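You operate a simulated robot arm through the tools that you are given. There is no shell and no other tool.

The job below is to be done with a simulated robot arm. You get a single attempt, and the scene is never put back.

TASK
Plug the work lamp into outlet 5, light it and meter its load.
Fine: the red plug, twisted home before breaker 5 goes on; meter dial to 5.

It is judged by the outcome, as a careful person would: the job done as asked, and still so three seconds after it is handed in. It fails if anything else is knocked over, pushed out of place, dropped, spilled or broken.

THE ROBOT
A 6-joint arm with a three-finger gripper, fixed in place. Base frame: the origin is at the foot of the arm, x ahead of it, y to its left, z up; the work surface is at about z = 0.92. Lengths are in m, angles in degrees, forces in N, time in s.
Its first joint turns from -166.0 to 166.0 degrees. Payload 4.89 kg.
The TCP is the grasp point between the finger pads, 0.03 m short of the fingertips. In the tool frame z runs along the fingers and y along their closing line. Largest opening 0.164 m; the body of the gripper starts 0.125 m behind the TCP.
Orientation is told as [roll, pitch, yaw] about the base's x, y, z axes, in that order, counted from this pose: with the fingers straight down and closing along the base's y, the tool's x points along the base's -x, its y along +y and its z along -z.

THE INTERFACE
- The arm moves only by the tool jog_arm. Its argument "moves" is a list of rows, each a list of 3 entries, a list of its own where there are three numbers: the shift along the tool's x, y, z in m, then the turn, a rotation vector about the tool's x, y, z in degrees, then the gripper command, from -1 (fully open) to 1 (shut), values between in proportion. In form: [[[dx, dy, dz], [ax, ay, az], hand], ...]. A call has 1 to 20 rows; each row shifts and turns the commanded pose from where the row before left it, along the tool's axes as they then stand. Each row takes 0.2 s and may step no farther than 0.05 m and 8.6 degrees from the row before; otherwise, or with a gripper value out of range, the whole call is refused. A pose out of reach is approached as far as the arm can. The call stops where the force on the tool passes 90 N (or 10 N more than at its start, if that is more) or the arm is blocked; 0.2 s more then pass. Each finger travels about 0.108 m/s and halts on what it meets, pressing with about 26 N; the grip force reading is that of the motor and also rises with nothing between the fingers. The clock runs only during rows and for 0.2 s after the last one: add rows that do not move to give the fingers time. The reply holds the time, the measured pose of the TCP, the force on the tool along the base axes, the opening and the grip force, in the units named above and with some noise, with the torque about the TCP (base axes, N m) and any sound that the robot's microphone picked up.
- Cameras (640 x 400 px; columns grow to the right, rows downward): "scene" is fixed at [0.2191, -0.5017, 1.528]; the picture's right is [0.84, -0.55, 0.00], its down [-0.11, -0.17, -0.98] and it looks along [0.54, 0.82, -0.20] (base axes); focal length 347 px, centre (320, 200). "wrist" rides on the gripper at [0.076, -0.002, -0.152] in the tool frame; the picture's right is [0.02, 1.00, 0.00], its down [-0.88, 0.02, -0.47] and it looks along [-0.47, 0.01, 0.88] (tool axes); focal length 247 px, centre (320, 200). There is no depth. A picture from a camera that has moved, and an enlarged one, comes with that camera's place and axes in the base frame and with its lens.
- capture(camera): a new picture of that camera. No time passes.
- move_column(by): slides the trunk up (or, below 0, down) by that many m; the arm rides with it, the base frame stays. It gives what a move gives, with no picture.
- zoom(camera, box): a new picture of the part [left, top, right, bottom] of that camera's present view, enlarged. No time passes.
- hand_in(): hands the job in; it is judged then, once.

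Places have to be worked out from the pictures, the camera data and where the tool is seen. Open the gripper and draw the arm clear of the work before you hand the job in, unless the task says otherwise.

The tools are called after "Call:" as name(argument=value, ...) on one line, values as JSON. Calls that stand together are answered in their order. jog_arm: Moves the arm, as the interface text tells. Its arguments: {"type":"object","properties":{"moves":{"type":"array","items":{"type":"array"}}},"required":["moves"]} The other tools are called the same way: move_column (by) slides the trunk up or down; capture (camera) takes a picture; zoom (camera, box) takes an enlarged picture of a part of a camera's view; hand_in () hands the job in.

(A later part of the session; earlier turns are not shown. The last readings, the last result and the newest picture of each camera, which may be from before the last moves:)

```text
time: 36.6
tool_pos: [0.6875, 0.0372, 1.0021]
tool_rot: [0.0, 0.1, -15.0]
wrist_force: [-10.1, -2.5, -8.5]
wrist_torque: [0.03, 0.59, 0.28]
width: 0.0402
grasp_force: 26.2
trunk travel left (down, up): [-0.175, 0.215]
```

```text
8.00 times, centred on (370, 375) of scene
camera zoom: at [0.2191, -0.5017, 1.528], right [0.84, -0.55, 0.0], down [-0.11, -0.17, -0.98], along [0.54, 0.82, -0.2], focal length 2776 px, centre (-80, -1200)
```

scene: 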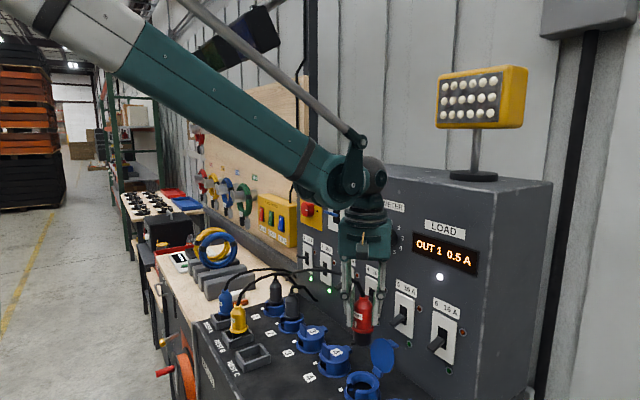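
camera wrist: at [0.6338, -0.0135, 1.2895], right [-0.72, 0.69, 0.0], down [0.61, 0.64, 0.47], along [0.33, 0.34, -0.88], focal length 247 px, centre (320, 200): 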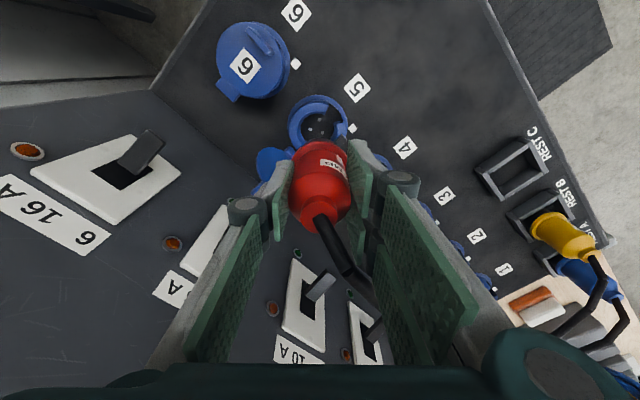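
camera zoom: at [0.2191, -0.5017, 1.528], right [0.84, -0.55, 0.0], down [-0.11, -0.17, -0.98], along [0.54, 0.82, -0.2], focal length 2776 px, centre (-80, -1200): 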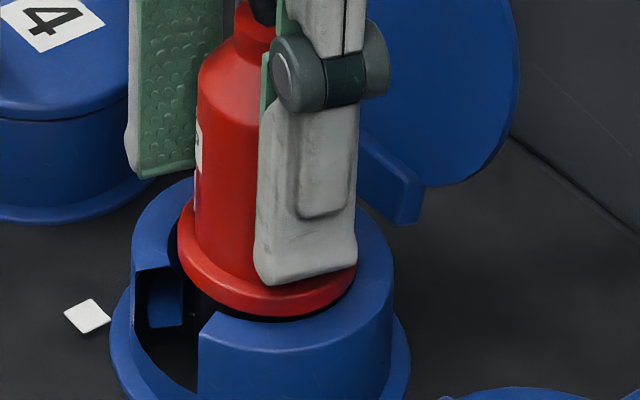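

At 60° a reaction appears (−10 N, 0.28 Nm): that looks like the end stop. I test 2° more to confirm it's a hard stop.

Call:
jog_arm(moves=[[[0, 0, 0], [0, 0, 2], 0.8], [[0, 0, 0], [0, 0, 0], 0.8]])

Call:
zoom(camera="wrist", box=[270, 90, 370, 190])

```text
time: 37.2
tool_pos: [0.6902, 0.0362, 1.0014]
tool_rot: [0.0, -0.1, -16.9]
wrist_force: [-12.9, -3.2, -7.9]
wrist_torque: [-0.11, 0.73, 0.29]
width: 0.0401
grasp_force: 25.4
trunk travel left (down, up): [-0.175, 0.215]
```

```text
4.00 times, centred on (320, 140) of wrist
camera zoom: at [0.6148, 0.0579, 1.1539], right [0.27, 0.96, 0.0], down [0.85, -0.24, 0.47], along [0.46, -0.13, -0.88], focal length 988 px, centre (320, 440)
```

zoom: 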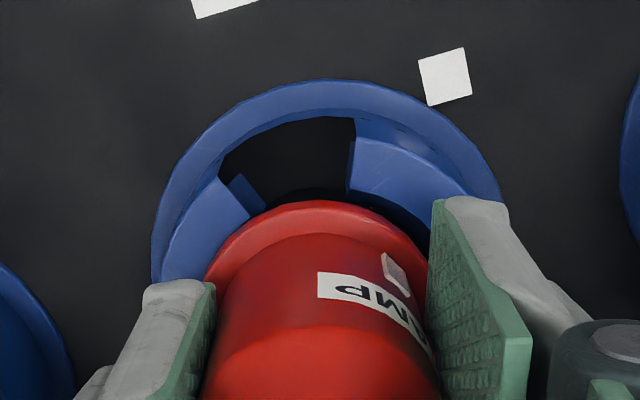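

The plug hit the hard stop (it slipped slightly in the grip), so it is twisted home. I look at the cable's route around the fingers before releasing.

Call:
capture(camera="scene")

Call:
zoom(camera="scene", box=[290, 230, 430, 400])

Call:
capture(camera="wrist")

```text
taken
```

scene: 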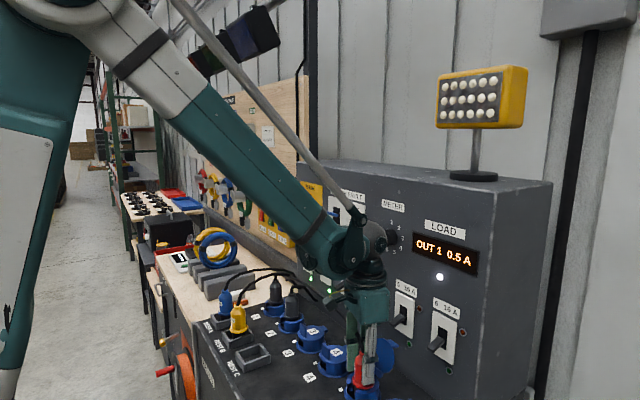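

```text
2.35 times, centred on (360, 315) of scene
camera zoom: at [0.2191, -0.5017, 1.528], right [0.84, -0.55, 0.0], down [-0.11, -0.17, -0.98], along [0.54, 0.82, -0.2], focal length 817 px, centre (226, -71)
```

zoom: 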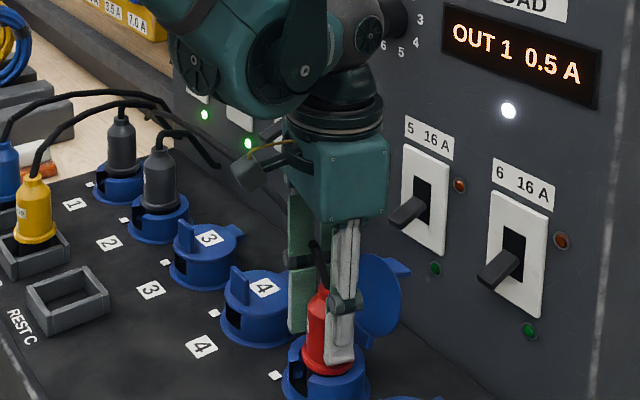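

```text
taken
camera wrist: at [0.6148, 0.0579, 1.1539], right [0.27, 0.96, 0.0], down [0.85, -0.24, 0.47], along [0.46, -0.13, -0.88], focal length 247 px, centre (320, 200)
```

wrist: 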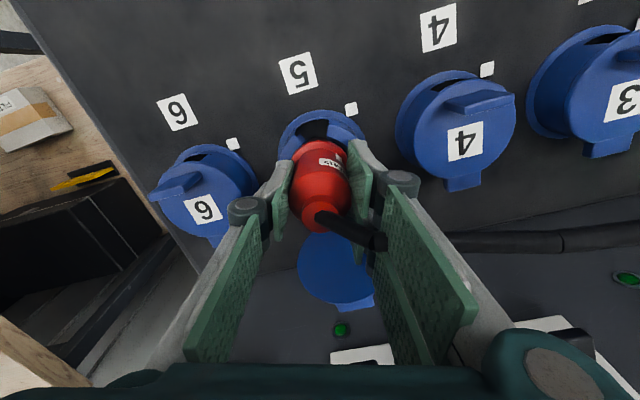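

The cable leaves loosely to +y. I release the plug, wait, then rise straight up clear of the plug.

Call:
jog_arm(moves=[[[0, 0, 0], [0, 0, 0], 0.3], [[0, 0, 0], [0, 0, 0], 0.02], [[0, 0, 0], [0, 0, 0], 0.02]])

Call:
zoom(camera="scene", box=[330, 320, 410, 400])

Call:
zoom(camera="wrist", box=[250, 80, 390, 220])

```text
time: 38.0
tool_pos: [0.689, 0.0359, 1.0025]
tool_rot: [0.0, 0.0, -17.0]
wrist_force: [0.5, -1.0, 0.1]
wrist_torque: [0.02, 0.03, 0.02]
width: 0.0805
grasp_force: 0.0
trunk travel left (down, up): [-0.175, 0.215]
```

```text
5.00 times, centred on (370, 360) of scene
camera zoom: at [0.2191, -0.5017, 1.528], right [0.84, -0.55, 0.0], down [-0.11, -0.17, -0.98], along [0.54, 0.82, -0.2], focal length 1735 px, centre (70, -600)
```

zoom: 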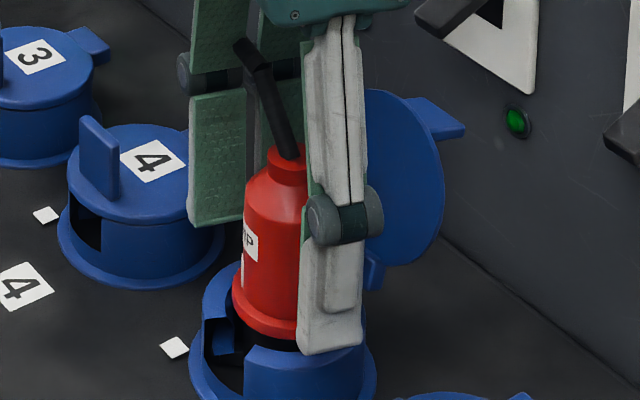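

```text
2.86 times, centred on (320, 150) of wrist
camera zoom: at [0.6152, 0.0581, 1.1539], right [0.27, 0.96, 0.0], down [0.85, -0.24, 0.47], along [0.46, -0.13, -0.88], focal length 706 px, centre (320, 343)
```

zoom: 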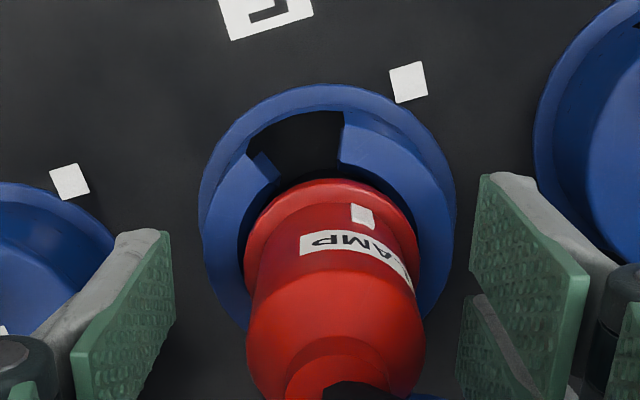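

After release the plug seems to have turned back some (mark now at about 38° instead of 60°) and leans slightly. I wait a moment and look again to see if it's still moving.

Call:
jog_arm(moves=[[[0, 0, 0], [0, 0, 0], 0.02], [[0, 0, 0], [0, 0, 0], 0.02], [[0, 0, 0], [0, 0, 0], 0.02]])

Call:
zoom(camera="wrist", box=[250, 80, 390, 220])

Call:
zoom(camera="scene", box=[340, 350, 400, 400])

```text
time: 38.8
tool_pos: [0.6881, 0.0376, 1.0017]
tool_rot: [0.1, -0.1, -17.0]
wrist_force: [-0.3, 0.1, -1.3]
wrist_torque: [-0.02, -0.01, 0.03]
width: 0.0803
grasp_force: 0.0
trunk travel left (down, up): [-0.175, 0.215]
```

```text
2.86 times, centred on (320, 150) of wrist
camera zoom: at [0.6152, 0.0581, 1.1538], right [0.27, 0.96, 0.0], down [0.85, -0.24, 0.47], along [0.46, -0.13, -0.88], focal length 706 px, centre (320, 343)
```

zoom: 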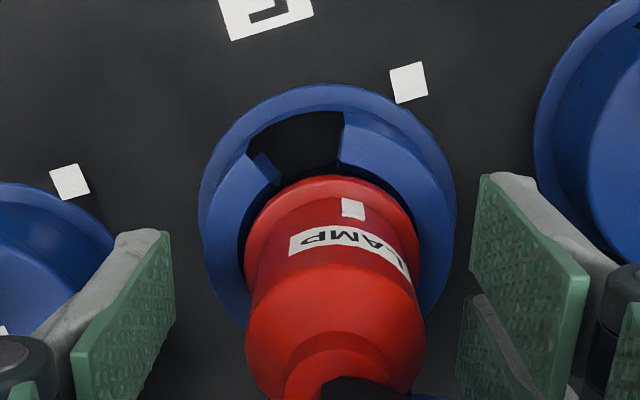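

```text
8.00 times, centred on (370, 375) of scene
camera zoom: at [0.2191, -0.5017, 1.528], right [0.84, -0.55, 0.0], down [-0.11, -0.17, -0.98], along [0.54, 0.82, -0.2], focal length 2776 px, centre (-80, -1200)
```

zoom: 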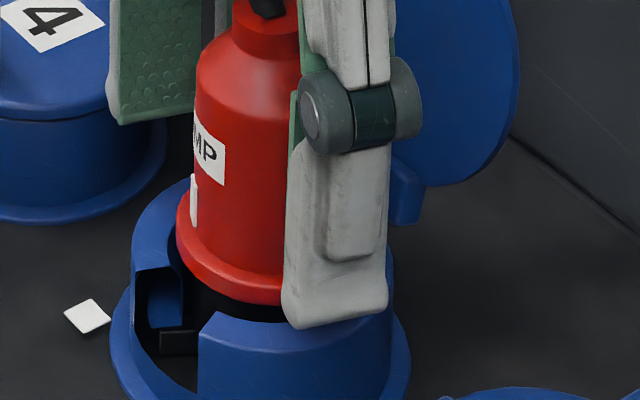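

The plug is slowly unscrewing — the lug is coming back into view, so it isn't latched. I compare with the seated grey plugs in outlets 1–2 to see their height and mark angle at home.

Call:
zoom(camera="scene", box=[262, 285, 312, 335])

Call:
zoom(camera="scene", box=[340, 345, 400, 400])

```text
8.00 times, centred on (287, 310) of scene
camera zoom: at [0.2191, -0.5017, 1.528], right [0.84, -0.55, 0.0], down [-0.11, -0.17, -0.98], along [0.54, 0.82, -0.2], focal length 2776 px, centre (584, -680)
```

zoom: 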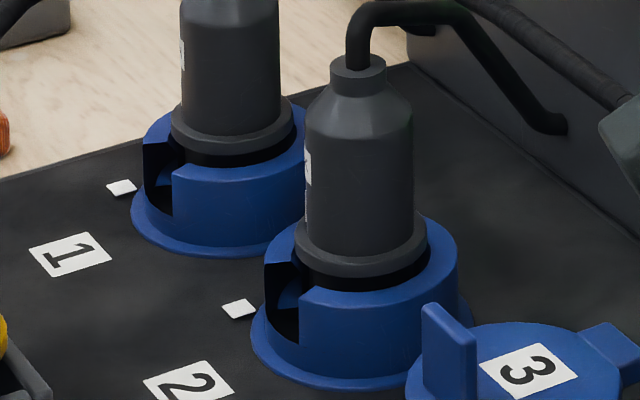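

```text
7.27 times, centred on (370, 372) of scene
camera zoom: at [0.2191, -0.5017, 1.528], right [0.84, -0.55, 0.0], down [-0.11, -0.17, -0.98], along [0.54, 0.82, -0.2], focal length 2524 px, centre (-44, -1054)
```

zoom: 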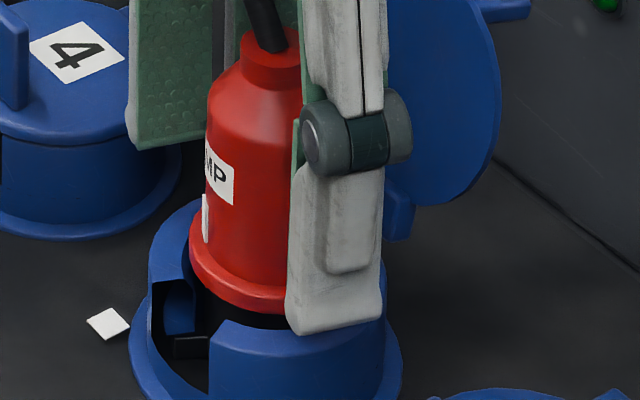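

The −10…−13 N x-force fits the +y finger pressing on the plug's cable rather than an end stop; the bent cable is what turns the plug back. I withdraw the open gripper horizontally toward −x (away from the cable), then rise, to inspect.

Call:
jog_arm(moves=[[[0.019, -0.0058, 0], [0, 0, 0], 0.02], [[0.0382, -0.0117, 0], [0, 0, 0], 0.02], [[0.0382, -0.0117, 0], [0, 0, 0], 0.02], [[0.0382, -0.0117, -0.02], [0, 0, 0], 0.02], [[0, 0, -0.045], [0, 0, 0], 0.02], [[0, 0, -0.045], [0, 0, 0], 0.02], [[0, 0, -0.045], [0, 0, 0], 0.02]])

Call:
capture(camera="wrist")

Call:
zoom(camera="scene", box=[250, 240, 420, 400])

```text
time: 40.4
tool_pos: [0.5495, 0.0374, 1.1575]
tool_rot: [-0.1, 0.0, -17.0]
wrist_force: [0.6, 0.3, 0.1]
wrist_torque: [-0.03, 0.15, 0.0]
width: 0.0806
grasp_force: 0.2
trunk travel left (down, up): [-0.175, 0.215]
```

```text
taken
camera wrist: at [0.4753, 0.0592, 1.3099], right [0.27, 0.96, 0.0], down [0.85, -0.24, 0.47], along [0.46, -0.13, -0.88], focal length 247 px, centre (320, 200)
```

wrist: 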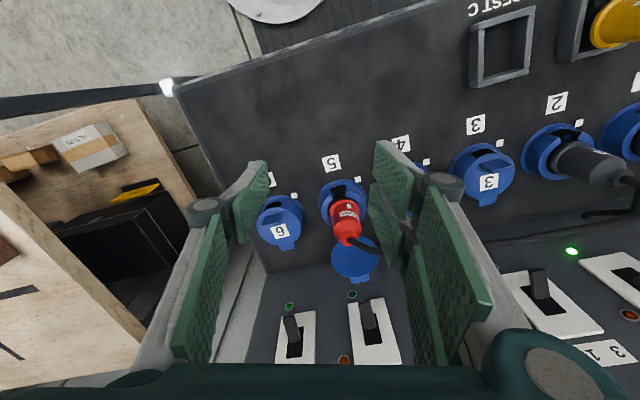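

```text
2.50 times, centred on (335, 320) of scene
camera zoom: at [0.2191, -0.5017, 1.528], right [0.84, -0.55, 0.0], down [-0.11, -0.17, -0.98], along [0.54, 0.82, -0.2], focal length 868 px, centre (282, -100)
```

zoom: 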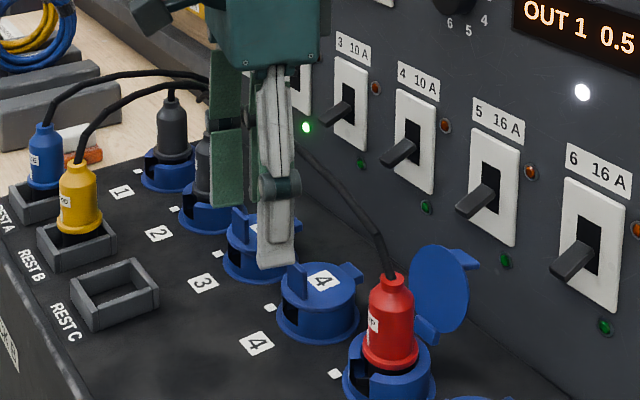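

Clear of the plug. I zoom in on the red plug's current angle and on the grey plug for comparison.

Call:
zoom(camera="wrist", box=[290, 150, 410, 270])

Call:
zoom(camera="wrist", box=[500, 80, 640, 220])

Call:
zoom(camera="scene", box=[330, 330, 410, 400])

```text
3.33 times, centred on (350, 210) of wrist
camera zoom: at [0.4753, 0.0592, 1.3099], right [0.27, 0.96, 0.0], down [0.85, -0.24, 0.47], along [0.46, -0.13, -0.88], focal length 823 px, centre (220, 167)
```

zoom: 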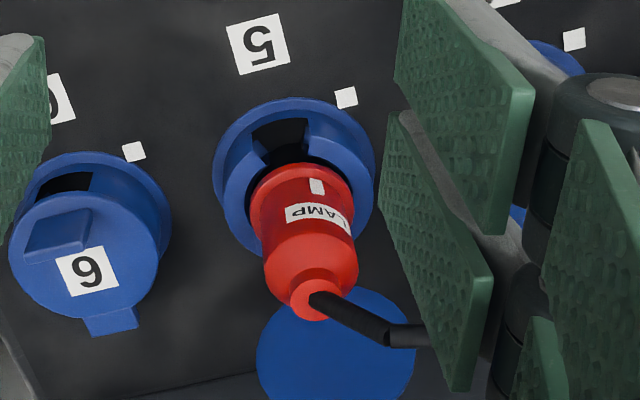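

```text
2.86 times, centred on (570, 150) of wrist
camera zoom: at [0.4753, 0.0592, 1.3099], right [0.27, 0.96, 0.0], down [0.85, -0.24, 0.47], along [0.46, -0.13, -0.88], focal length 706 px, centre (-394, 343)
```

zoom: 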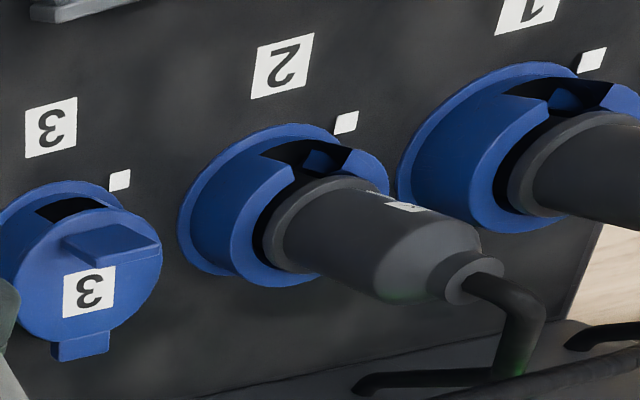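

```text
5.71 times, centred on (370, 365) of scene
camera zoom: at [0.2191, -0.5017, 1.528], right [0.84, -0.55, 0.0], down [-0.11, -0.17, -0.98], along [0.54, 0.82, -0.2], focal length 1983 px, centre (34, -743)
```

zoom: 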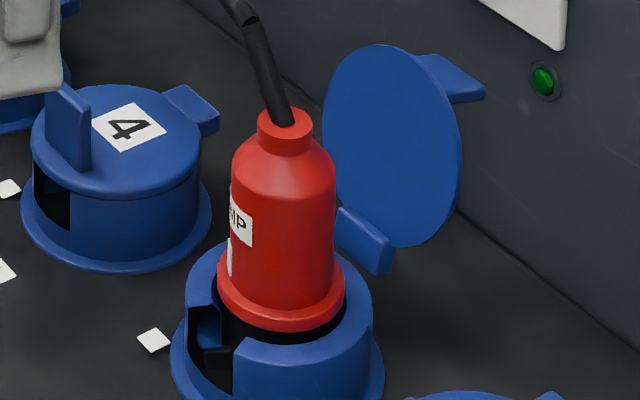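

The plug keeps drifting back (now ~24°), so there must be a latch position I haven't reached. I go look at the grey plugs in outlets 1 and 2 from above the front-left to measure exactly where their marks sit at home.

Call:
jog_arm(moves=[[[0, 0, -0.035], [0, 0, -8.5], -0.3], [[0, 0, -0.035], [0, 0, -8.5], -0.3], [[0.008, 0.045, 0], [0, 0, 0], -0.3], [[0.008, 0.045, 0], [0, 0, 0], -0.3], [[0.008, 0.045, 0], [0, 0, 0], -0.3], [[0.008, 0.045, 0], [0, 0, 0], -0.3], [[0.008, 0.045, 0], [0, 0, 0], -0.3], [[0.008, 0.045, 0], [0, 0, 0], -0.3], [[0.008, 0.045, 0], [0, 0, 0], -0.3], [[0.008, 0.045, 0], [0, 0, 0], -0.3], [[0, 0.03, 0], [0, 0, 0], -0.3]])

Call:
capture(camera="wrist")

Call:
zoom(camera="scene", box=[330, 330, 410, 400])

```text
time: 42.8
tool_pos: [0.487, 0.4279, 1.2274]
tool_rot: [-0.1, 0.0, 0.0]
wrist_force: [-0.2, -0.4, 0.0]
wrist_torque: [0.11, -0.01, 0.01]
width: 0.1064
grasp_force: 0.0
trunk travel left (down, up): [-0.175, 0.215]
```

```text
taken
camera wrist: at [0.4102, 0.4266, 1.3795], right [-0.02, 1.0, 0.0], down [0.88, 0.02, 0.47], along [0.47, 0.01, -0.88], focal length 247 px, centre (320, 200)
```

wrist: 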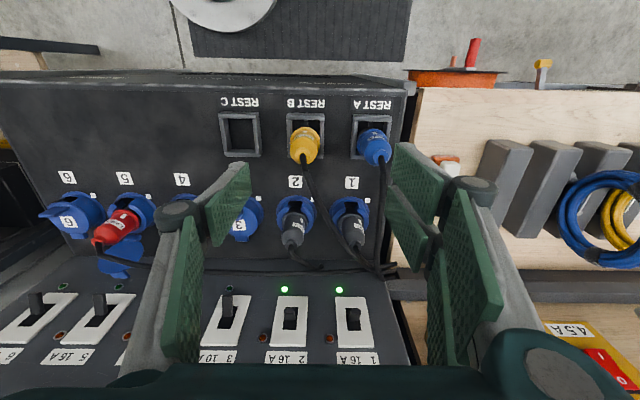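

```text
5.71 times, centred on (370, 365) of scene
camera zoom: at [0.2191, -0.5017, 1.528], right [0.84, -0.55, 0.0], down [-0.11, -0.17, -0.98], along [0.54, 0.82, -0.2], focal length 1983 px, centre (34, -743)
```

zoom: 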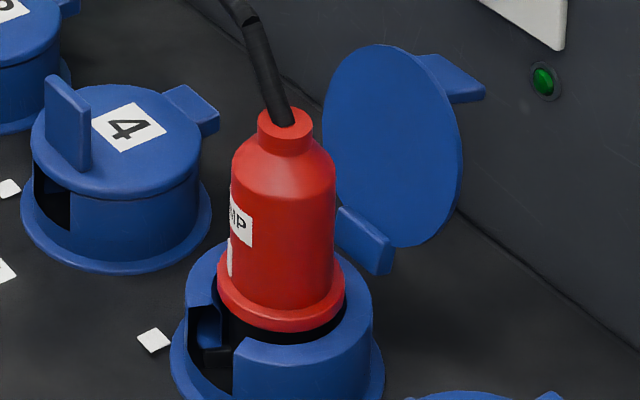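

The red plug is now steady (~25°). I zoom in on the grey plugs and red plug from here.

Call:
zoom(camera="wrist", box=[265, 180, 385, 270])

Call:
zoom(camera="wrist", box=[50, 170, 170, 280])

```text
4.44 times, centred on (325, 225) of wrist
camera zoom: at [0.4102, 0.4266, 1.3795], right [-0.02, 1.0, 0.0], down [0.88, 0.02, 0.47], along [0.47, 0.01, -0.88], focal length 1098 px, centre (298, 89)
```

zoom: 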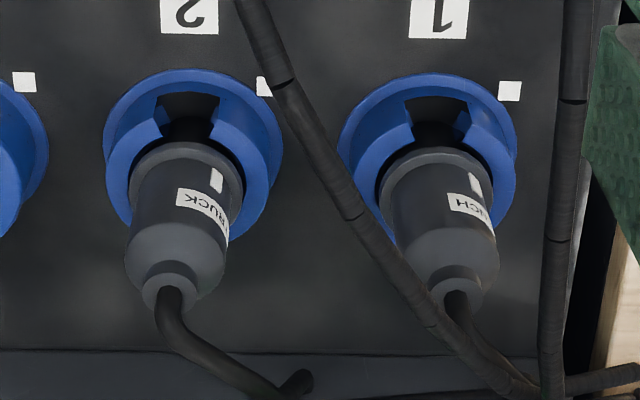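

```text
3.64 times, centred on (110, 225) of wrist
camera zoom: at [0.4102, 0.4266, 1.3795], right [-0.02, 1.0, 0.0], down [0.88, 0.02, 0.47], along [0.47, 0.01, -0.88], focal length 898 px, centre (1084, 109)
```

zoom: 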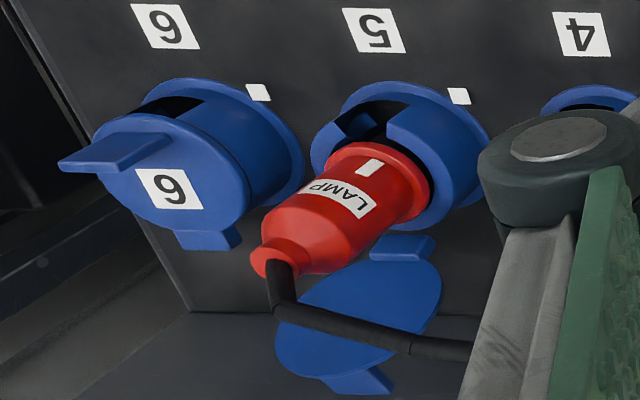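

Both grey plugs sit with their marks at about 45°, at the same depth as mine, so home is ~45°. I'll regrip with the fingers on the ±x sides so the +y-going cable is free, press down properly, and twist again. First I travel back in front of outlet 5 and start yawing the gripper.

Call:
jog_arm(moves=[[[-0.001, -0.0435, 0], [0, 0, 0], 0.0], [[-0.001, -0.0435, 0], [0, 0, 0], 0.0], [[-0.001, -0.0435, 0], [0, 0, 0], 0.0], [[-0.001, -0.0435, 0], [0, 0, 0], 0.0], [[-0.001, -0.0435, 0], [0, 0, 0], 0.0], [[-0.001, -0.0435, 0], [0, 0, 0], 0.0], [[-0.001, -0.0435, 0], [0, 0, 0], 0.0], [[-0.001, -0.0435, 0], [0, 0, 0], 0.0], [[-0.001, -0.0415, 0], [0, 0, 0], 0.0], [[0, 0, 0], [0, 0, -8.5], 0.0], [[0, 0, 0], [0, 0, -8.5], 0.0], [[0, 0, 0], [0, 0, -8.5], 0.0], [[0, 0, 0], [0, 0, -8.5], 0.0], [[0, 0, 0], [0, 0, -8.5], 0.0], [[0, 0, 0], [0, 0, -8.5], 0.0], [[0, 0, 0], [0, 0, -8.5], 0.0], [[0, 0, 0], [0, 0, -8.5], 0.0], [[0, 0, 0], [0, 0, -8.5], 0.0], [[0, 0, 0], [0, 0, -8.5], 0.0], [[0, 0, 0], [0, 0, -8.5], 0.0]])

Call:
jog_arm(moves=[[[0, 0, 0], [0, 0, -8.5], 0.0], [[0, 0, 0], [0, 0, -8.5], 0.0]])

Call:
capture(camera="wrist")

Call:
capture(camera="scene")

```text
time: 47.0
tool_pos: [0.4933, 0.0373, 1.2264]
tool_rot: [0.0, 0.0, 93.6]
wrist_force: [1.3, 0.3, 0.9]
wrist_torque: [0.01, -0.02, 0.02]
width: 0.082
grasp_force: 0.0
trunk travel left (down, up): [-0.175, 0.215]
```

```text
time: 47.6
tool_pos: [0.494, 0.0385, 1.2267]
tool_rot: [0.1, 0.0, 110.5]
wrist_force: [-0.1, 0.9, 0.0]
wrist_torque: [0.0, 0.02, 0.0]
width: 0.0821
grasp_force: 0.1
trunk travel left (down, up): [-0.175, 0.215]
```

```text
taken
camera wrist: at [0.5222, -0.0326, 1.3786], right [-0.93, -0.37, 0.0], down [-0.33, 0.82, 0.47], along [-0.18, 0.44, -0.88], focal length 247 px, centre (320, 200)
```

wrist: 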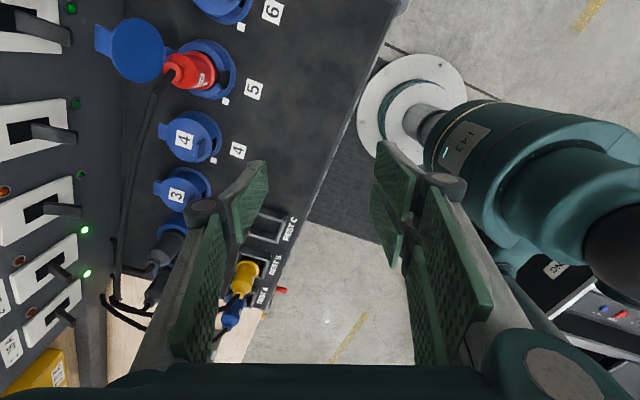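

```text
taken
```

scene: 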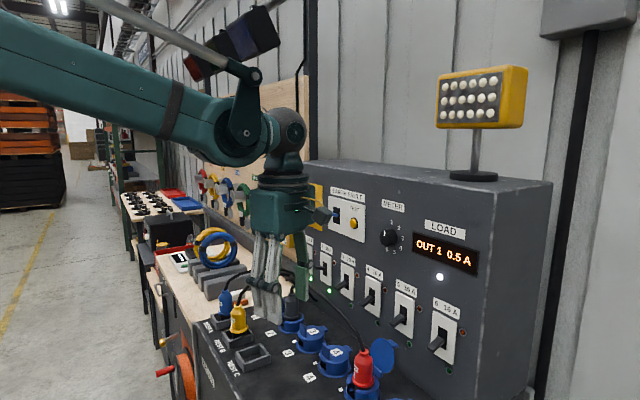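

Yaw 110° works without limits. I move forward to hover above the red plug.

Call:
jog_arm(moves=[[[0.01366, -0.03654, 0], [0, 0, 0], 0.0], [[0.01366, -0.03654, 0], [0, 0, 0], 0.0], [[0.01366, -0.03654, 0], [0, 0, 0], 0.0], [[0.01366, -0.03654, 0], [0, 0, 0], 0.0], [[0.01366, -0.03654, 0], [0, 0, 0], 0.0], [[0, 0, 0], [0, 0, 0], 0.0]])

Call:
capture(camera="wrist")

Call:
zoom(camera="scene", box=[300, 200, 440, 400])

```text
time: 49.0
tool_pos: [0.6901, 0.0387, 1.2265]
tool_rot: [0.0, 0.0, 110.4]
wrist_force: [1.0, -0.5, 0.4]
wrist_torque: [0.01, 0.17, 0.01]
width: 0.0821
grasp_force: 0.2
trunk travel left (down, up): [-0.175, 0.215]
```

```text
taken
camera wrist: at [0.7186, -0.0316, 1.3778], right [-0.93, -0.37, 0.0], down [-0.33, 0.82, 0.47], along [-0.18, 0.44, -0.88], focal length 247 px, centre (320, 200)
```

wrist: 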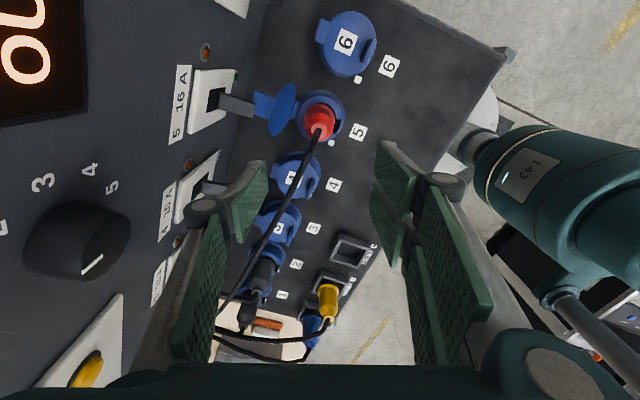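

```text
2.00 times, centred on (370, 300) of scene
camera zoom: at [0.2191, -0.5017, 1.528], right [0.84, -0.55, 0.0], down [-0.11, -0.17, -0.98], along [0.54, 0.82, -0.2], focal length 694 px, centre (220, 0)
```

zoom: 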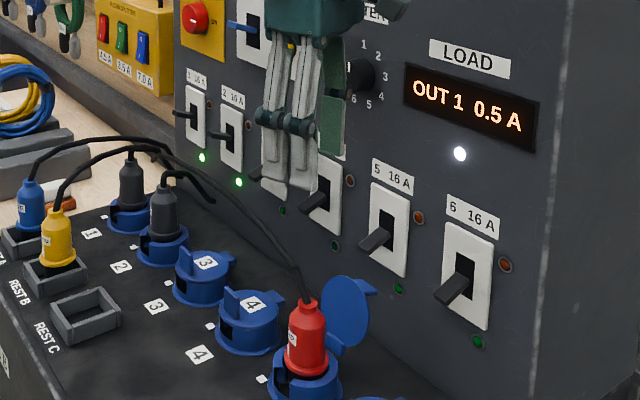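

The cable now runs freely along +y between the fingers. I zoom in to check centring on the plug.

Call:
zoom(camera="wrist", box=[270, 75, 370, 175])

```text
4.00 times, centred on (320, 125) of wrist
camera zoom: at [0.7186, -0.0316, 1.3778], right [-0.93, -0.37, 0.0], down [-0.33, 0.82, 0.47], along [-0.18, 0.44, -0.88], focal length 988 px, centre (320, 500)
```

zoom: 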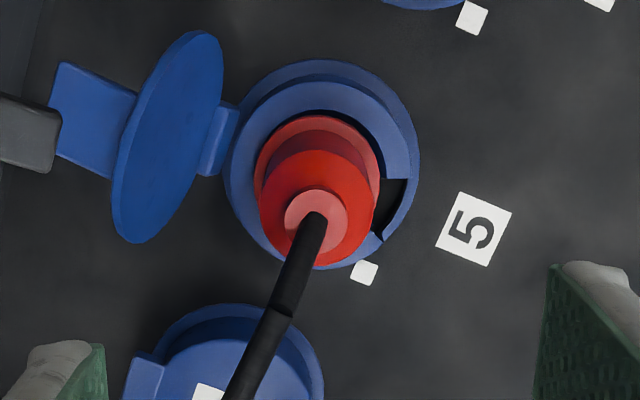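

The plug is within 2 mm of the tool axis. I correct by 1.5 mm and descend around it, checking before the last centimetres.

Call:
jog_arm(moves=[[[0, -0.0015, 0.035], [0, 0, 0], 0.0], [[0, 0, 0.04], [0, 0, 0], 0.0], [[0, 0, 0.04], [0, 0, 0], 0.0], [[0, 0, 0.04], [0, 0, 0], 0.0], [[0, 0, 0.035], [0, 0, 0], 0.0]])

Call:
zoom(camera="wrist", box=[220, 60, 420, 220])

Call:
zoom(camera="scene", box=[320, 240, 430, 400])

```text
time: 50.2
tool_pos: [0.6903, 0.0392, 1.0361]
tool_rot: [0.0, 0.1, 110.4]
wrist_force: [-0.2, 0.1, 0.7]
wrist_torque: [-0.01, -0.16, -0.03]
width: 0.0819
grasp_force: 0.1
trunk travel left (down, up): [-0.175, 0.215]
```

```text
2.50 times, centred on (320, 140) of wrist
camera zoom: at [0.7189, -0.0312, 1.1885], right [-0.93, -0.37, 0.0], down [-0.33, 0.82, 0.47], along [-0.17, 0.44, -0.88], focal length 617 px, centre (320, 350)
```

zoom: 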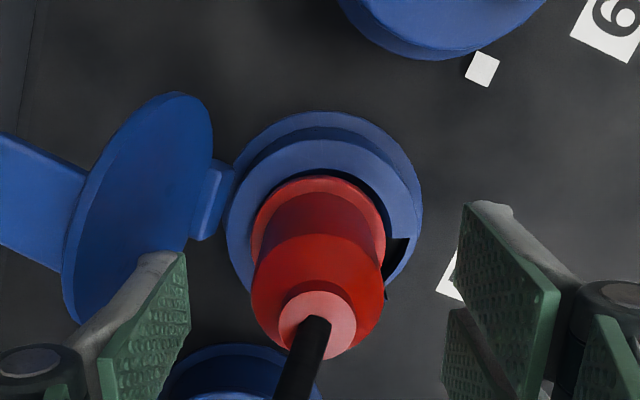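

```text
2.50 times, centred on (375, 320) of scene
camera zoom: at [0.2191, -0.5017, 1.528], right [0.84, -0.55, 0.0], down [-0.11, -0.17, -0.98], along [0.54, 0.82, -0.2], focal length 868 px, centre (182, -100)
```

zoom: 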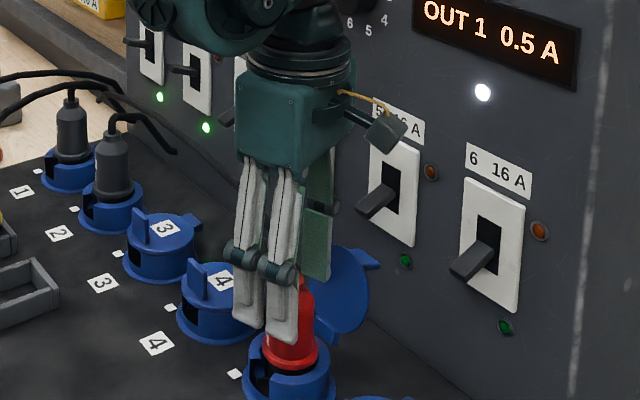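

I narrow the opening to keep off the lid, then descend the last 3.5 cm and grip the plug.

Call:
jog_arm(moves=[[[0, 0, 0], [0, 0, 0], 0.29], [[0, 0, 0.012], [0, 0, 0], 0.29], [[0, 0, 0.012], [0, 0, 0], 0.29], [[0, 0, 0.01], [0, 0, 0], 0.29], [[0, 0, 0], [0, 0, 0], 0.5], [[0, 0, 0], [0, 0, 0], 0.8], [[0, 0, 0], [0, 0, 0], 0.8]])

Call:
zoom(camera="wrist", box=[240, 80, 400, 220])

Call:
zoom(camera="scene", box=[330, 320, 410, 400])

```text
time: 51.8
tool_pos: [0.6912, 0.0387, 1.0017]
tool_rot: [0.1, 0.0, 110.4]
wrist_force: [0.8, -0.7, -0.4]
wrist_torque: [0.03, -0.04, -0.02]
width: 0.0404
grasp_force: 26.0
trunk travel left (down, up): [-0.175, 0.215]
```

```text
2.86 times, centred on (320, 150) of wrist
camera zoom: at [0.7185, -0.0317, 1.1554], right [-0.93, -0.37, 0.0], down [-0.33, 0.82, 0.47], along [-0.18, 0.44, -0.88], focal length 706 px, centre (320, 343)
```

zoom: 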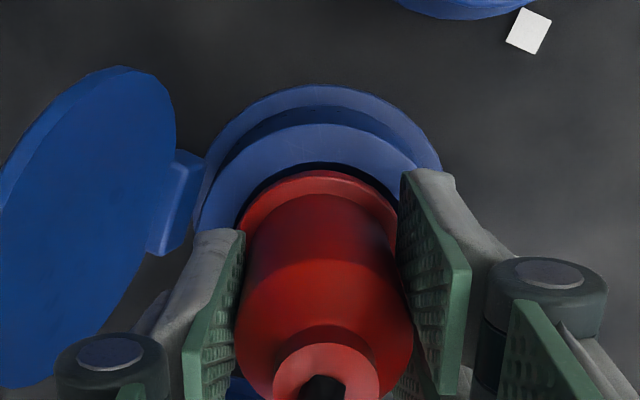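

```text
5.00 times, centred on (370, 360) of scene
camera zoom: at [0.2191, -0.5017, 1.528], right [0.84, -0.55, 0.0], down [-0.11, -0.17, -0.98], along [0.54, 0.82, -0.2], focal length 1735 px, centre (70, -600)
```

zoom: 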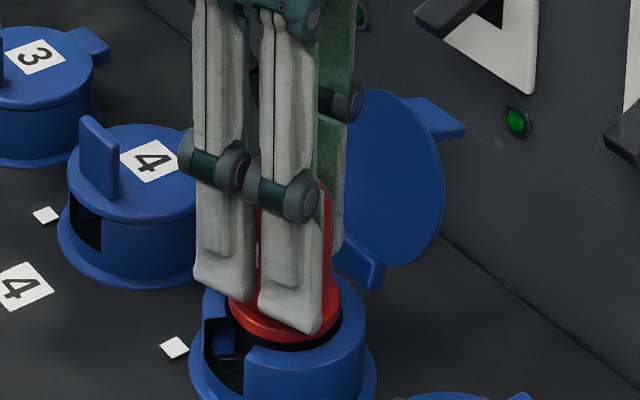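

Gripped with no side load. Now I press down gently to see whether the plug seats deeper.

Call:
jog_arm(moves=[[[0, 0, 0.002], [0, 0, 0], 0.9], [[0, 0, 0], [0, 0, 0], 0.9]])

Call:
jog_arm(moves=[[[0, 0, 0.002], [0, 0, 0], 0.9], [[0, 0, 0], [0, 0, 0], 0.9]])

```text
time: 52.4
tool_pos: [0.6899, 0.0372, 1.0009]
tool_rot: [0.0, 0.0, 110.5]
wrist_force: [8.7, 1.4, 23.3]
wrist_torque: [0.07, -0.34, -0.01]
width: 0.0403
grasp_force: 25.7
trunk travel left (down, up): [-0.175, 0.215]
```

```text
time: 53.0
tool_pos: [0.6904, 0.0385, 0.9998]
tool_rot: [0.0, 0.0, 110.5]
wrist_force: [6.5, 3.3, 21.5]
wrist_torque: [0.26, -0.15, -0.07]
width: 0.0401
grasp_force: 26.7
trunk travel left (down, up): [-0.175, 0.215]
```

Downward force saturates at ~22 N (grip friction limit). I now twist clockwise with the fingers clear of the cable, toward and past 45°, and watch the torque.

Call:
jog_arm(moves=[[[0, 0, 0], [0, 0, 5], 0.9], [[0, 0, 0], [0, 0, 5], 0.9], [[0, 0, 0], [0, 0, 5], 0.9], [[0, 0, 0], [0, 0, 5], 0.9], [[0, 0, 0], [0, 0, 0], 0.9]])

Call:
zoom(camera="wrist", box=[240, 80, 400, 220])

Call:
zoom(camera="scene", box=[330, 320, 410, 400])

```text
time: 54.2
tool_pos: [0.6897, 0.0372, 0.9995]
tool_rot: [0.0, 0.0, 90.5]
wrist_force: [-1.8, -1.5, 8.4]
wrist_torque: [0.0, 0.19, 0.02]
width: 0.0401
grasp_force: 25.9
trunk travel left (down, up): [-0.175, 0.215]
```

```text
2.86 times, centred on (320, 150) of wrist
camera zoom: at [0.6923, -0.038, 1.1516], right [-1.0, -0.03, 0.0], down [-0.03, 0.88, 0.47], along [-0.01, 0.47, -0.88], focal length 706 px, centre (320, 343)
```

zoom: 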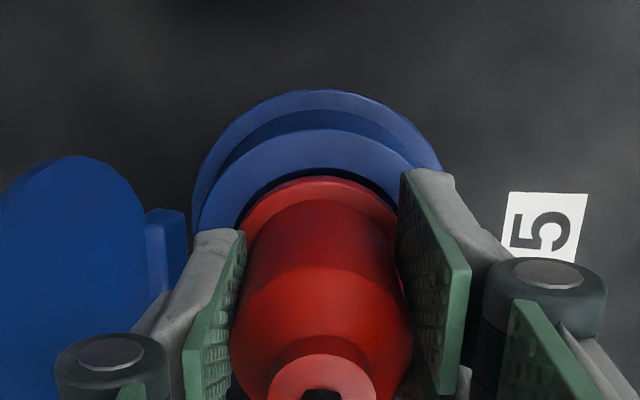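

```text
5.00 times, centred on (370, 360) of scene
camera zoom: at [0.2191, -0.5017, 1.528], right [0.84, -0.55, 0.0], down [-0.11, -0.17, -0.98], along [0.54, 0.82, -0.2], focal length 1735 px, centre (70, -600)
```

zoom: 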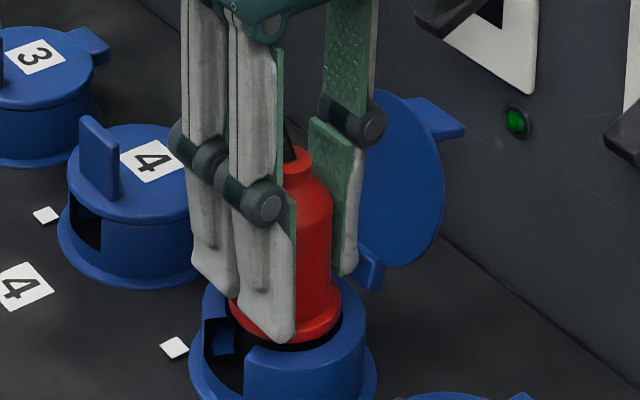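

Now at ~45°, with no torque and the lug out of sight. I continue in small steps with a slight downward press, looking for a click or stop.

Call:
jog_arm(moves=[[[0, 0, 0.001], [0, 0, 4], 0.9], [[0, 0, 0], [0, 0, 0], 0.9]])

Call:
jog_arm(moves=[[[0, 0, 0.0005], [0, 0, 4], 0.9], [[0, 0, 0], [0, 0, 0], 0.9]])

Call:
jog_arm(moves=[[[0, 0, 0.0005], [0, 0, 4], 0.9], [[0, 0, 0], [0, 0, 0], 0.9]])

```text
time: 54.8
tool_pos: [0.6888, 0.0366, 0.9976]
tool_rot: [0.0, -0.1, 86.5]
wrist_force: [-2.6, -3.7, 23.7]
wrist_torque: [-0.04, 0.1, 0.0]
width: 0.0402
grasp_force: 26.2
trunk travel left (down, up): [-0.175, 0.215]
```

```text
time: 55.4
tool_pos: [0.6897, 0.0379, 0.9978]
tool_rot: [-0.1, 0.0, 82.5]
wrist_force: [-7.7, 0.1, 15.5]
wrist_torque: [0.1, 0.37, 0.15]
width: 0.0401
grasp_force: 26.5
trunk travel left (down, up): [-0.175, 0.215]
```

```text
time: 56.0
tool_pos: [0.6889, 0.036, 0.9975]
tool_rot: [0.0, 0.0, 78.4]
wrist_force: [-22.0, -8.9, 8.1]
wrist_torque: [-0.49, 0.93, 0.52]
width: 0.0402
grasp_force: 25.7
trunk travel left (down, up): [-0.175, 0.215]
```

Torque now climbs 0.15 → 0.52 Nm: this is the real end stop. I back off the stored twist slightly and release to see if the plug stays home.

Call:
jog_arm(moves=[[[0, 0, 0], [0, 0, -1.5], 0.9], [[0, 0, 0], [0, 0, 0], 0.5], [[0, 0, 0], [0, 0, 0], 0.3], [[0, 0, 0], [0, 0, 0], 0.3]])

Call:
zoom(camera="wrist", box=[240, 80, 400, 220])

Call:
zoom(camera="scene", box=[330, 320, 410, 400])

```text
time: 57.0
tool_pos: [0.6914, 0.0382, 0.996]
tool_rot: [0.0, 0.1, 80.1]
wrist_force: [0.4, -0.2, -1.1]
wrist_torque: [-0.02, -0.02, 0.01]
width: 0.0572
grasp_force: 0.0
trunk travel left (down, up): [-0.175, 0.215]
```

```text
2.86 times, centred on (320, 150) of wrist
camera zoom: at [0.679, -0.037, 1.149], right [-0.99, 0.15, 0.0], down [0.13, 0.87, 0.47], along [0.07, 0.47, -0.88], focal length 706 px, centre (320, 343)
```

zoom: 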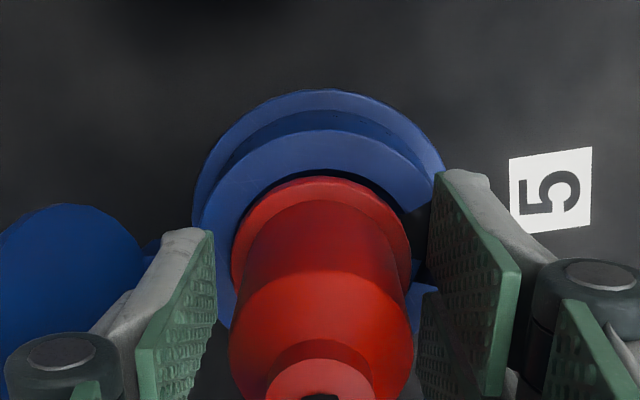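

```text
5.00 times, centred on (370, 360) of scene
camera zoom: at [0.2191, -0.5017, 1.528], right [0.84, -0.55, 0.0], down [-0.11, -0.17, -0.98], along [0.54, 0.82, -0.2], focal length 1735 px, centre (70, -600)
```

zoom: 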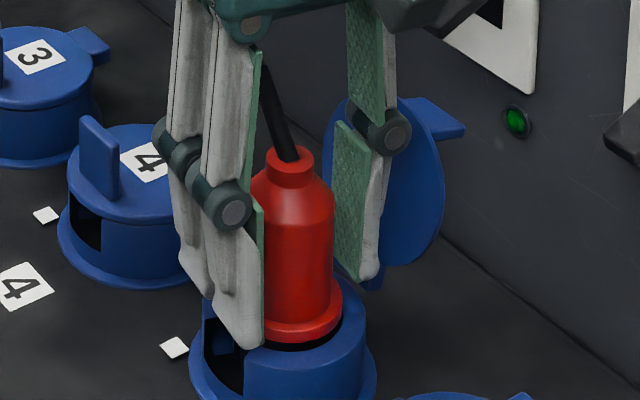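

Released. I rise straight up and look at whether the plug keeps its angle.

Call:
jog_arm(moves=[[[0, 0, -0.02], [0, 0, 0], 0.3], [[0, 0, -0.04], [0, 0, 0], 0.2], [[0, 0, -0.045], [0, 0, 0], 0.0], [[0, 0, -0.045], [0, 0, 0], 0.0], [[0, 0, -0.045], [0, 0, 0], 0.0]])

Call:
zoom(camera="scene", box=[330, 330, 410, 400])

Call:
zoom(camera="wrist", box=[270, 75, 370, 175])

```text
time: 58.2
tool_pos: [0.6906, 0.0387, 1.1917]
tool_rot: [0.0, -0.1, 79.9]
wrist_force: [1.1, -0.1, -0.8]
wrist_torque: [-0.01, 0.09, 0.0]
width: 0.0818
grasp_force: 0.0
trunk travel left (down, up): [-0.175, 0.215]
```

```text
5.71 times, centred on (370, 365) of scene
camera zoom: at [0.2191, -0.5017, 1.528], right [0.84, -0.55, 0.0], down [-0.11, -0.17, -0.98], along [0.54, 0.82, -0.2], focal length 1983 px, centre (34, -743)
```

zoom: 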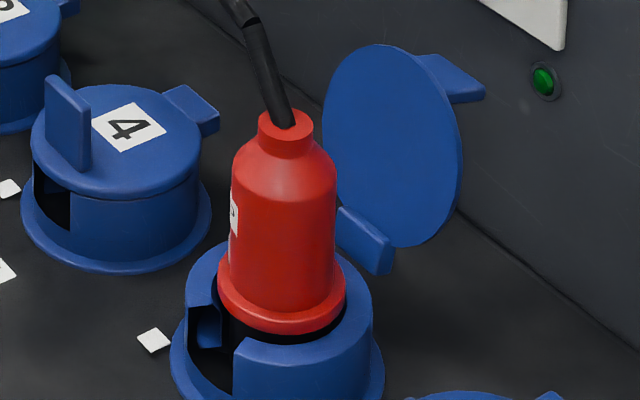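

```text
4.00 times, centred on (320, 125) of wrist
camera zoom: at [0.6785, -0.0359, 1.3438], right [-0.99, 0.15, 0.0], down [0.13, 0.87, 0.47], along [0.07, 0.47, -0.88], focal length 988 px, centre (320, 500)
```

zoom: 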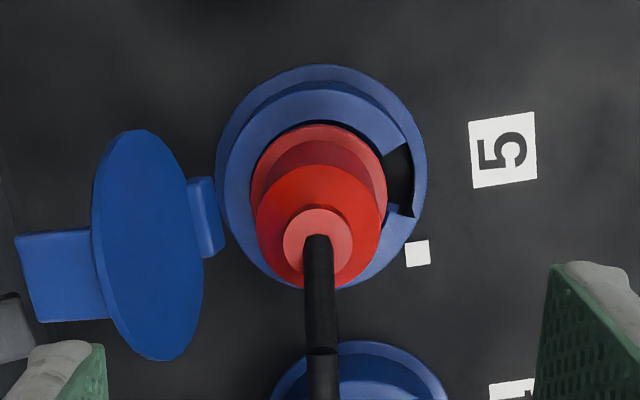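

Now the mark is hidden and only the label edge shows in the scene view, just as on the grey plugs, and the lug isn't visible. I wait a second and compare to see if it drifts.

Call:
jog_arm(moves=[[[0, 0, 0], [0, 0, 0], 0.0], [[0, 0, 0], [0, 0, 0], 0.0], [[0, 0, 0], [0, 0, 0], 0.0], [[0, 0, 0], [0, 0, 0], 0.0], [[0, 0, 0], [0, 0, 0], 0.0], [[0, 0, 0], [0, 0, 0], 0.0], [[0, 0, 0], [0, 0, 0], 0.0], [[0, 0, 0], [0, 0, 0], 0.0], [[0, 0, 0], [0, 0, 0], 0.0], [[0, 0, 0], [0, 0, 0], 0.0]])

Call:
zoom(camera="scene", box=[330, 330, 410, 400])

Call:
zoom(camera="scene", box=[262, 280, 322, 330])

```text
time: 60.4
tool_pos: [0.6913, 0.0393, 1.192]
tool_rot: [0.0, 0.0, 80.0]
wrist_force: [-0.6, 0.2, 0.8]
wrist_torque: [0.0, -0.02, -0.02]
width: 0.0822
grasp_force: 0.1
trunk travel left (down, up): [-0.175, 0.215]
```

```text
5.71 times, centred on (370, 365) of scene
camera zoom: at [0.2191, -0.5017, 1.528], right [0.84, -0.55, 0.0], down [-0.11, -0.17, -0.98], along [0.54, 0.82, -0.2], focal length 1983 px, centre (34, -743)
```

zoom: 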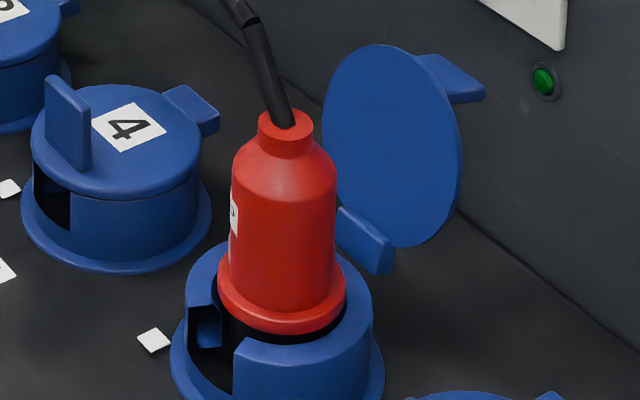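

```text
8.00 times, centred on (292, 305) of scene
camera zoom: at [0.2191, -0.5017, 1.528], right [0.84, -0.55, 0.0], down [-0.11, -0.17, -0.98], along [0.54, 0.82, -0.2], focal length 2776 px, centre (544, -640)
```

zoom: 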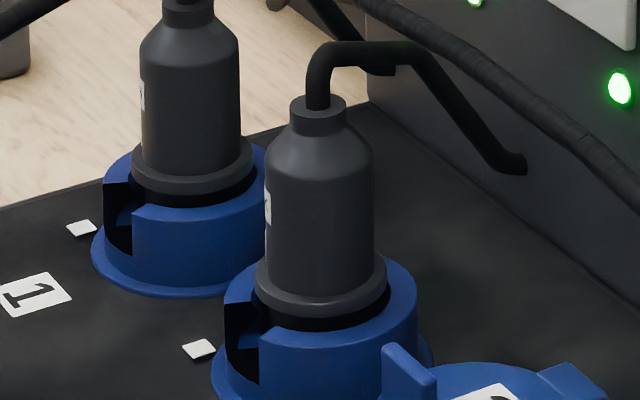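

Stable over 2 s. I move back and turn the gripper to yaw 0 to measure the red plug's mark angle from the front.

Call:
jog_arm(moves=[[[0.007, 0.0394, -0.01], [0, 0, 0], 0.0], [[0.007, 0.0394, -0.01], [0, 0, 0], 0.0], [[0.007, 0.0394, -0.01], [0, 0, 0], 0.0], [[0.007, 0.0394, -0.01], [0, 0, 0], 0.0], [[0.007, 0.0394, -0.01], [0, 0, 0], 0.0], [[0, 0, 0], [0, 0, 8], 0.0], [[0, 0, 0], [0, 0, 8], 0.0], [[0, 0, 0], [0, 0, 8], 0.0], [[0, 0, 0], [0, 0, 8], 0.0], [[0, 0, 0], [0, 0, 8], 0.0], [[0, 0, 0], [0, 0, 8], 0.0], [[0, 0, 0], [0, 0, 8], 0.0], [[0, 0, 0], [0, 0, 8], 0.0], [[0, 0, 0], [0, 0, 8], 0.0], [[0, 0, 0], [0, 0, 8], 0.0]])

Call:
capture(camera="wrist")

Call:
zoom(camera="wrist", box=[275, 150, 375, 250])

```text
time: 63.6
tool_pos: [0.4905, 0.0368, 1.2418]
tool_rot: [0.0, 0.0, -0.1]
wrist_force: [0.3, -0.5, 0.4]
wrist_torque: [0.02, -0.03, 0.0]
width: 0.0819
grasp_force: 0.0
trunk travel left (down, up): [-0.175, 0.215]
```

```text
taken
camera wrist: at [0.4136, 0.0367, 1.3942], right [-0.02, 1.0, 0.0], down [0.88, 0.02, 0.47], along [0.47, 0.01, -0.88], focal length 247 px, centre (320, 200)
```

wrist: 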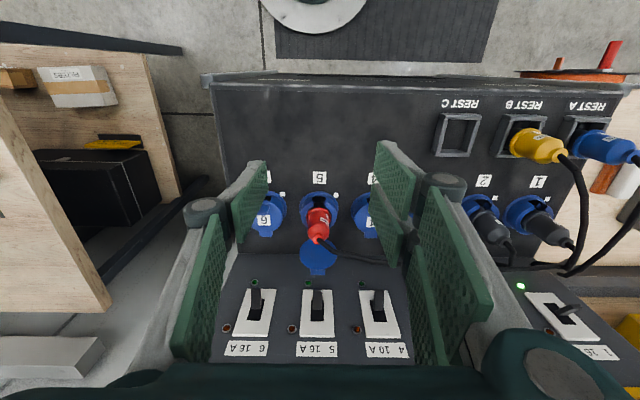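

```text
4.00 times, centred on (325, 200) of wrist
camera zoom: at [0.4136, 0.0367, 1.3942], right [-0.02, 1.0, 0.0], down [0.88, 0.02, 0.47], along [0.47, 0.01, -0.88], focal length 988 px, centre (300, 200)
```

zoom: 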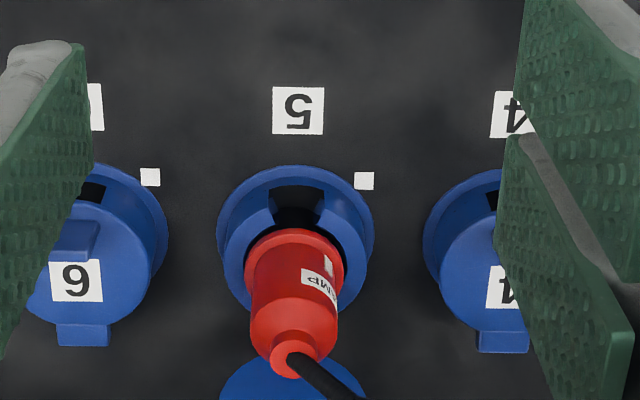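

The red plug's mark is now at ~47°, matching the grey plugs at home, and it is stable. Next is breaker 5: I pitch the tool −45° and approach lever 5 from the front-above (over the plug), stopping short to align.

Call:
jog_arm(moves=[[[0, 0, 0], [0, -7.5, 0], 0.0], [[0, 0, 0], [0, -7.5, 0], 0.0], [[0, 0, 0], [0, -7.5, 0], 0.2], [[0, 0, 0], [0, -7.5, 0], 0.2], [[0, 0, 0], [0, -7.5, 0], 0.4], [[0, 0, 0], [0, -7.5, 0], 0.5], [[-0.0144, 0, 0.0403], [0, 0, 0], 0.5], [[-0.0144, 0, 0.0403], [0, 0, 0], 0.5], [[-0.0144, 0, 0.0403], [0, 0, 0], 0.5], [[-0.0144, 0, 0.0403], [0, 0, 0], 0.5]])

Call:
capture(camera="wrist")

Call:
capture(camera="scene")

```text
time: 65.8
tool_pos: [0.6448, 0.0371, 1.1688]
tool_rot: [0.0, -45.2, 0.0]
wrist_force: [-2.3, -0.5, 0.3]
wrist_torque: [0.04, -0.15, -0.01]
width: 0.0409
grasp_force: 0.0
trunk travel left (down, up): [-0.175, 0.215]
```

```text
taken
camera wrist: at [0.4827, 0.036, 1.2217], right [-0.01, 1.0, -0.02], down [0.29, 0.02, 0.96], along [0.96, 0.01, -0.29], focal length 247 px, centre (320, 200)
```

wrist: 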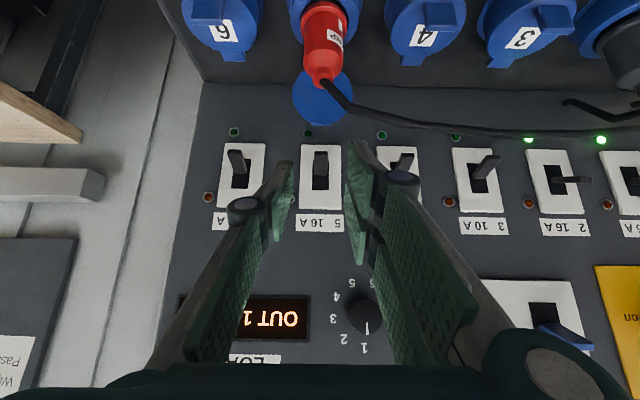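

```text
taken
```

scene: 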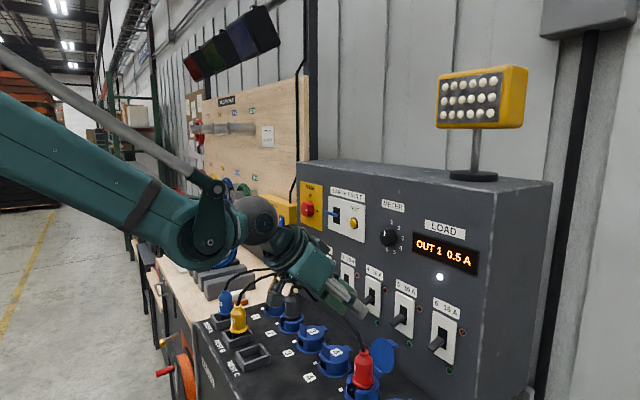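

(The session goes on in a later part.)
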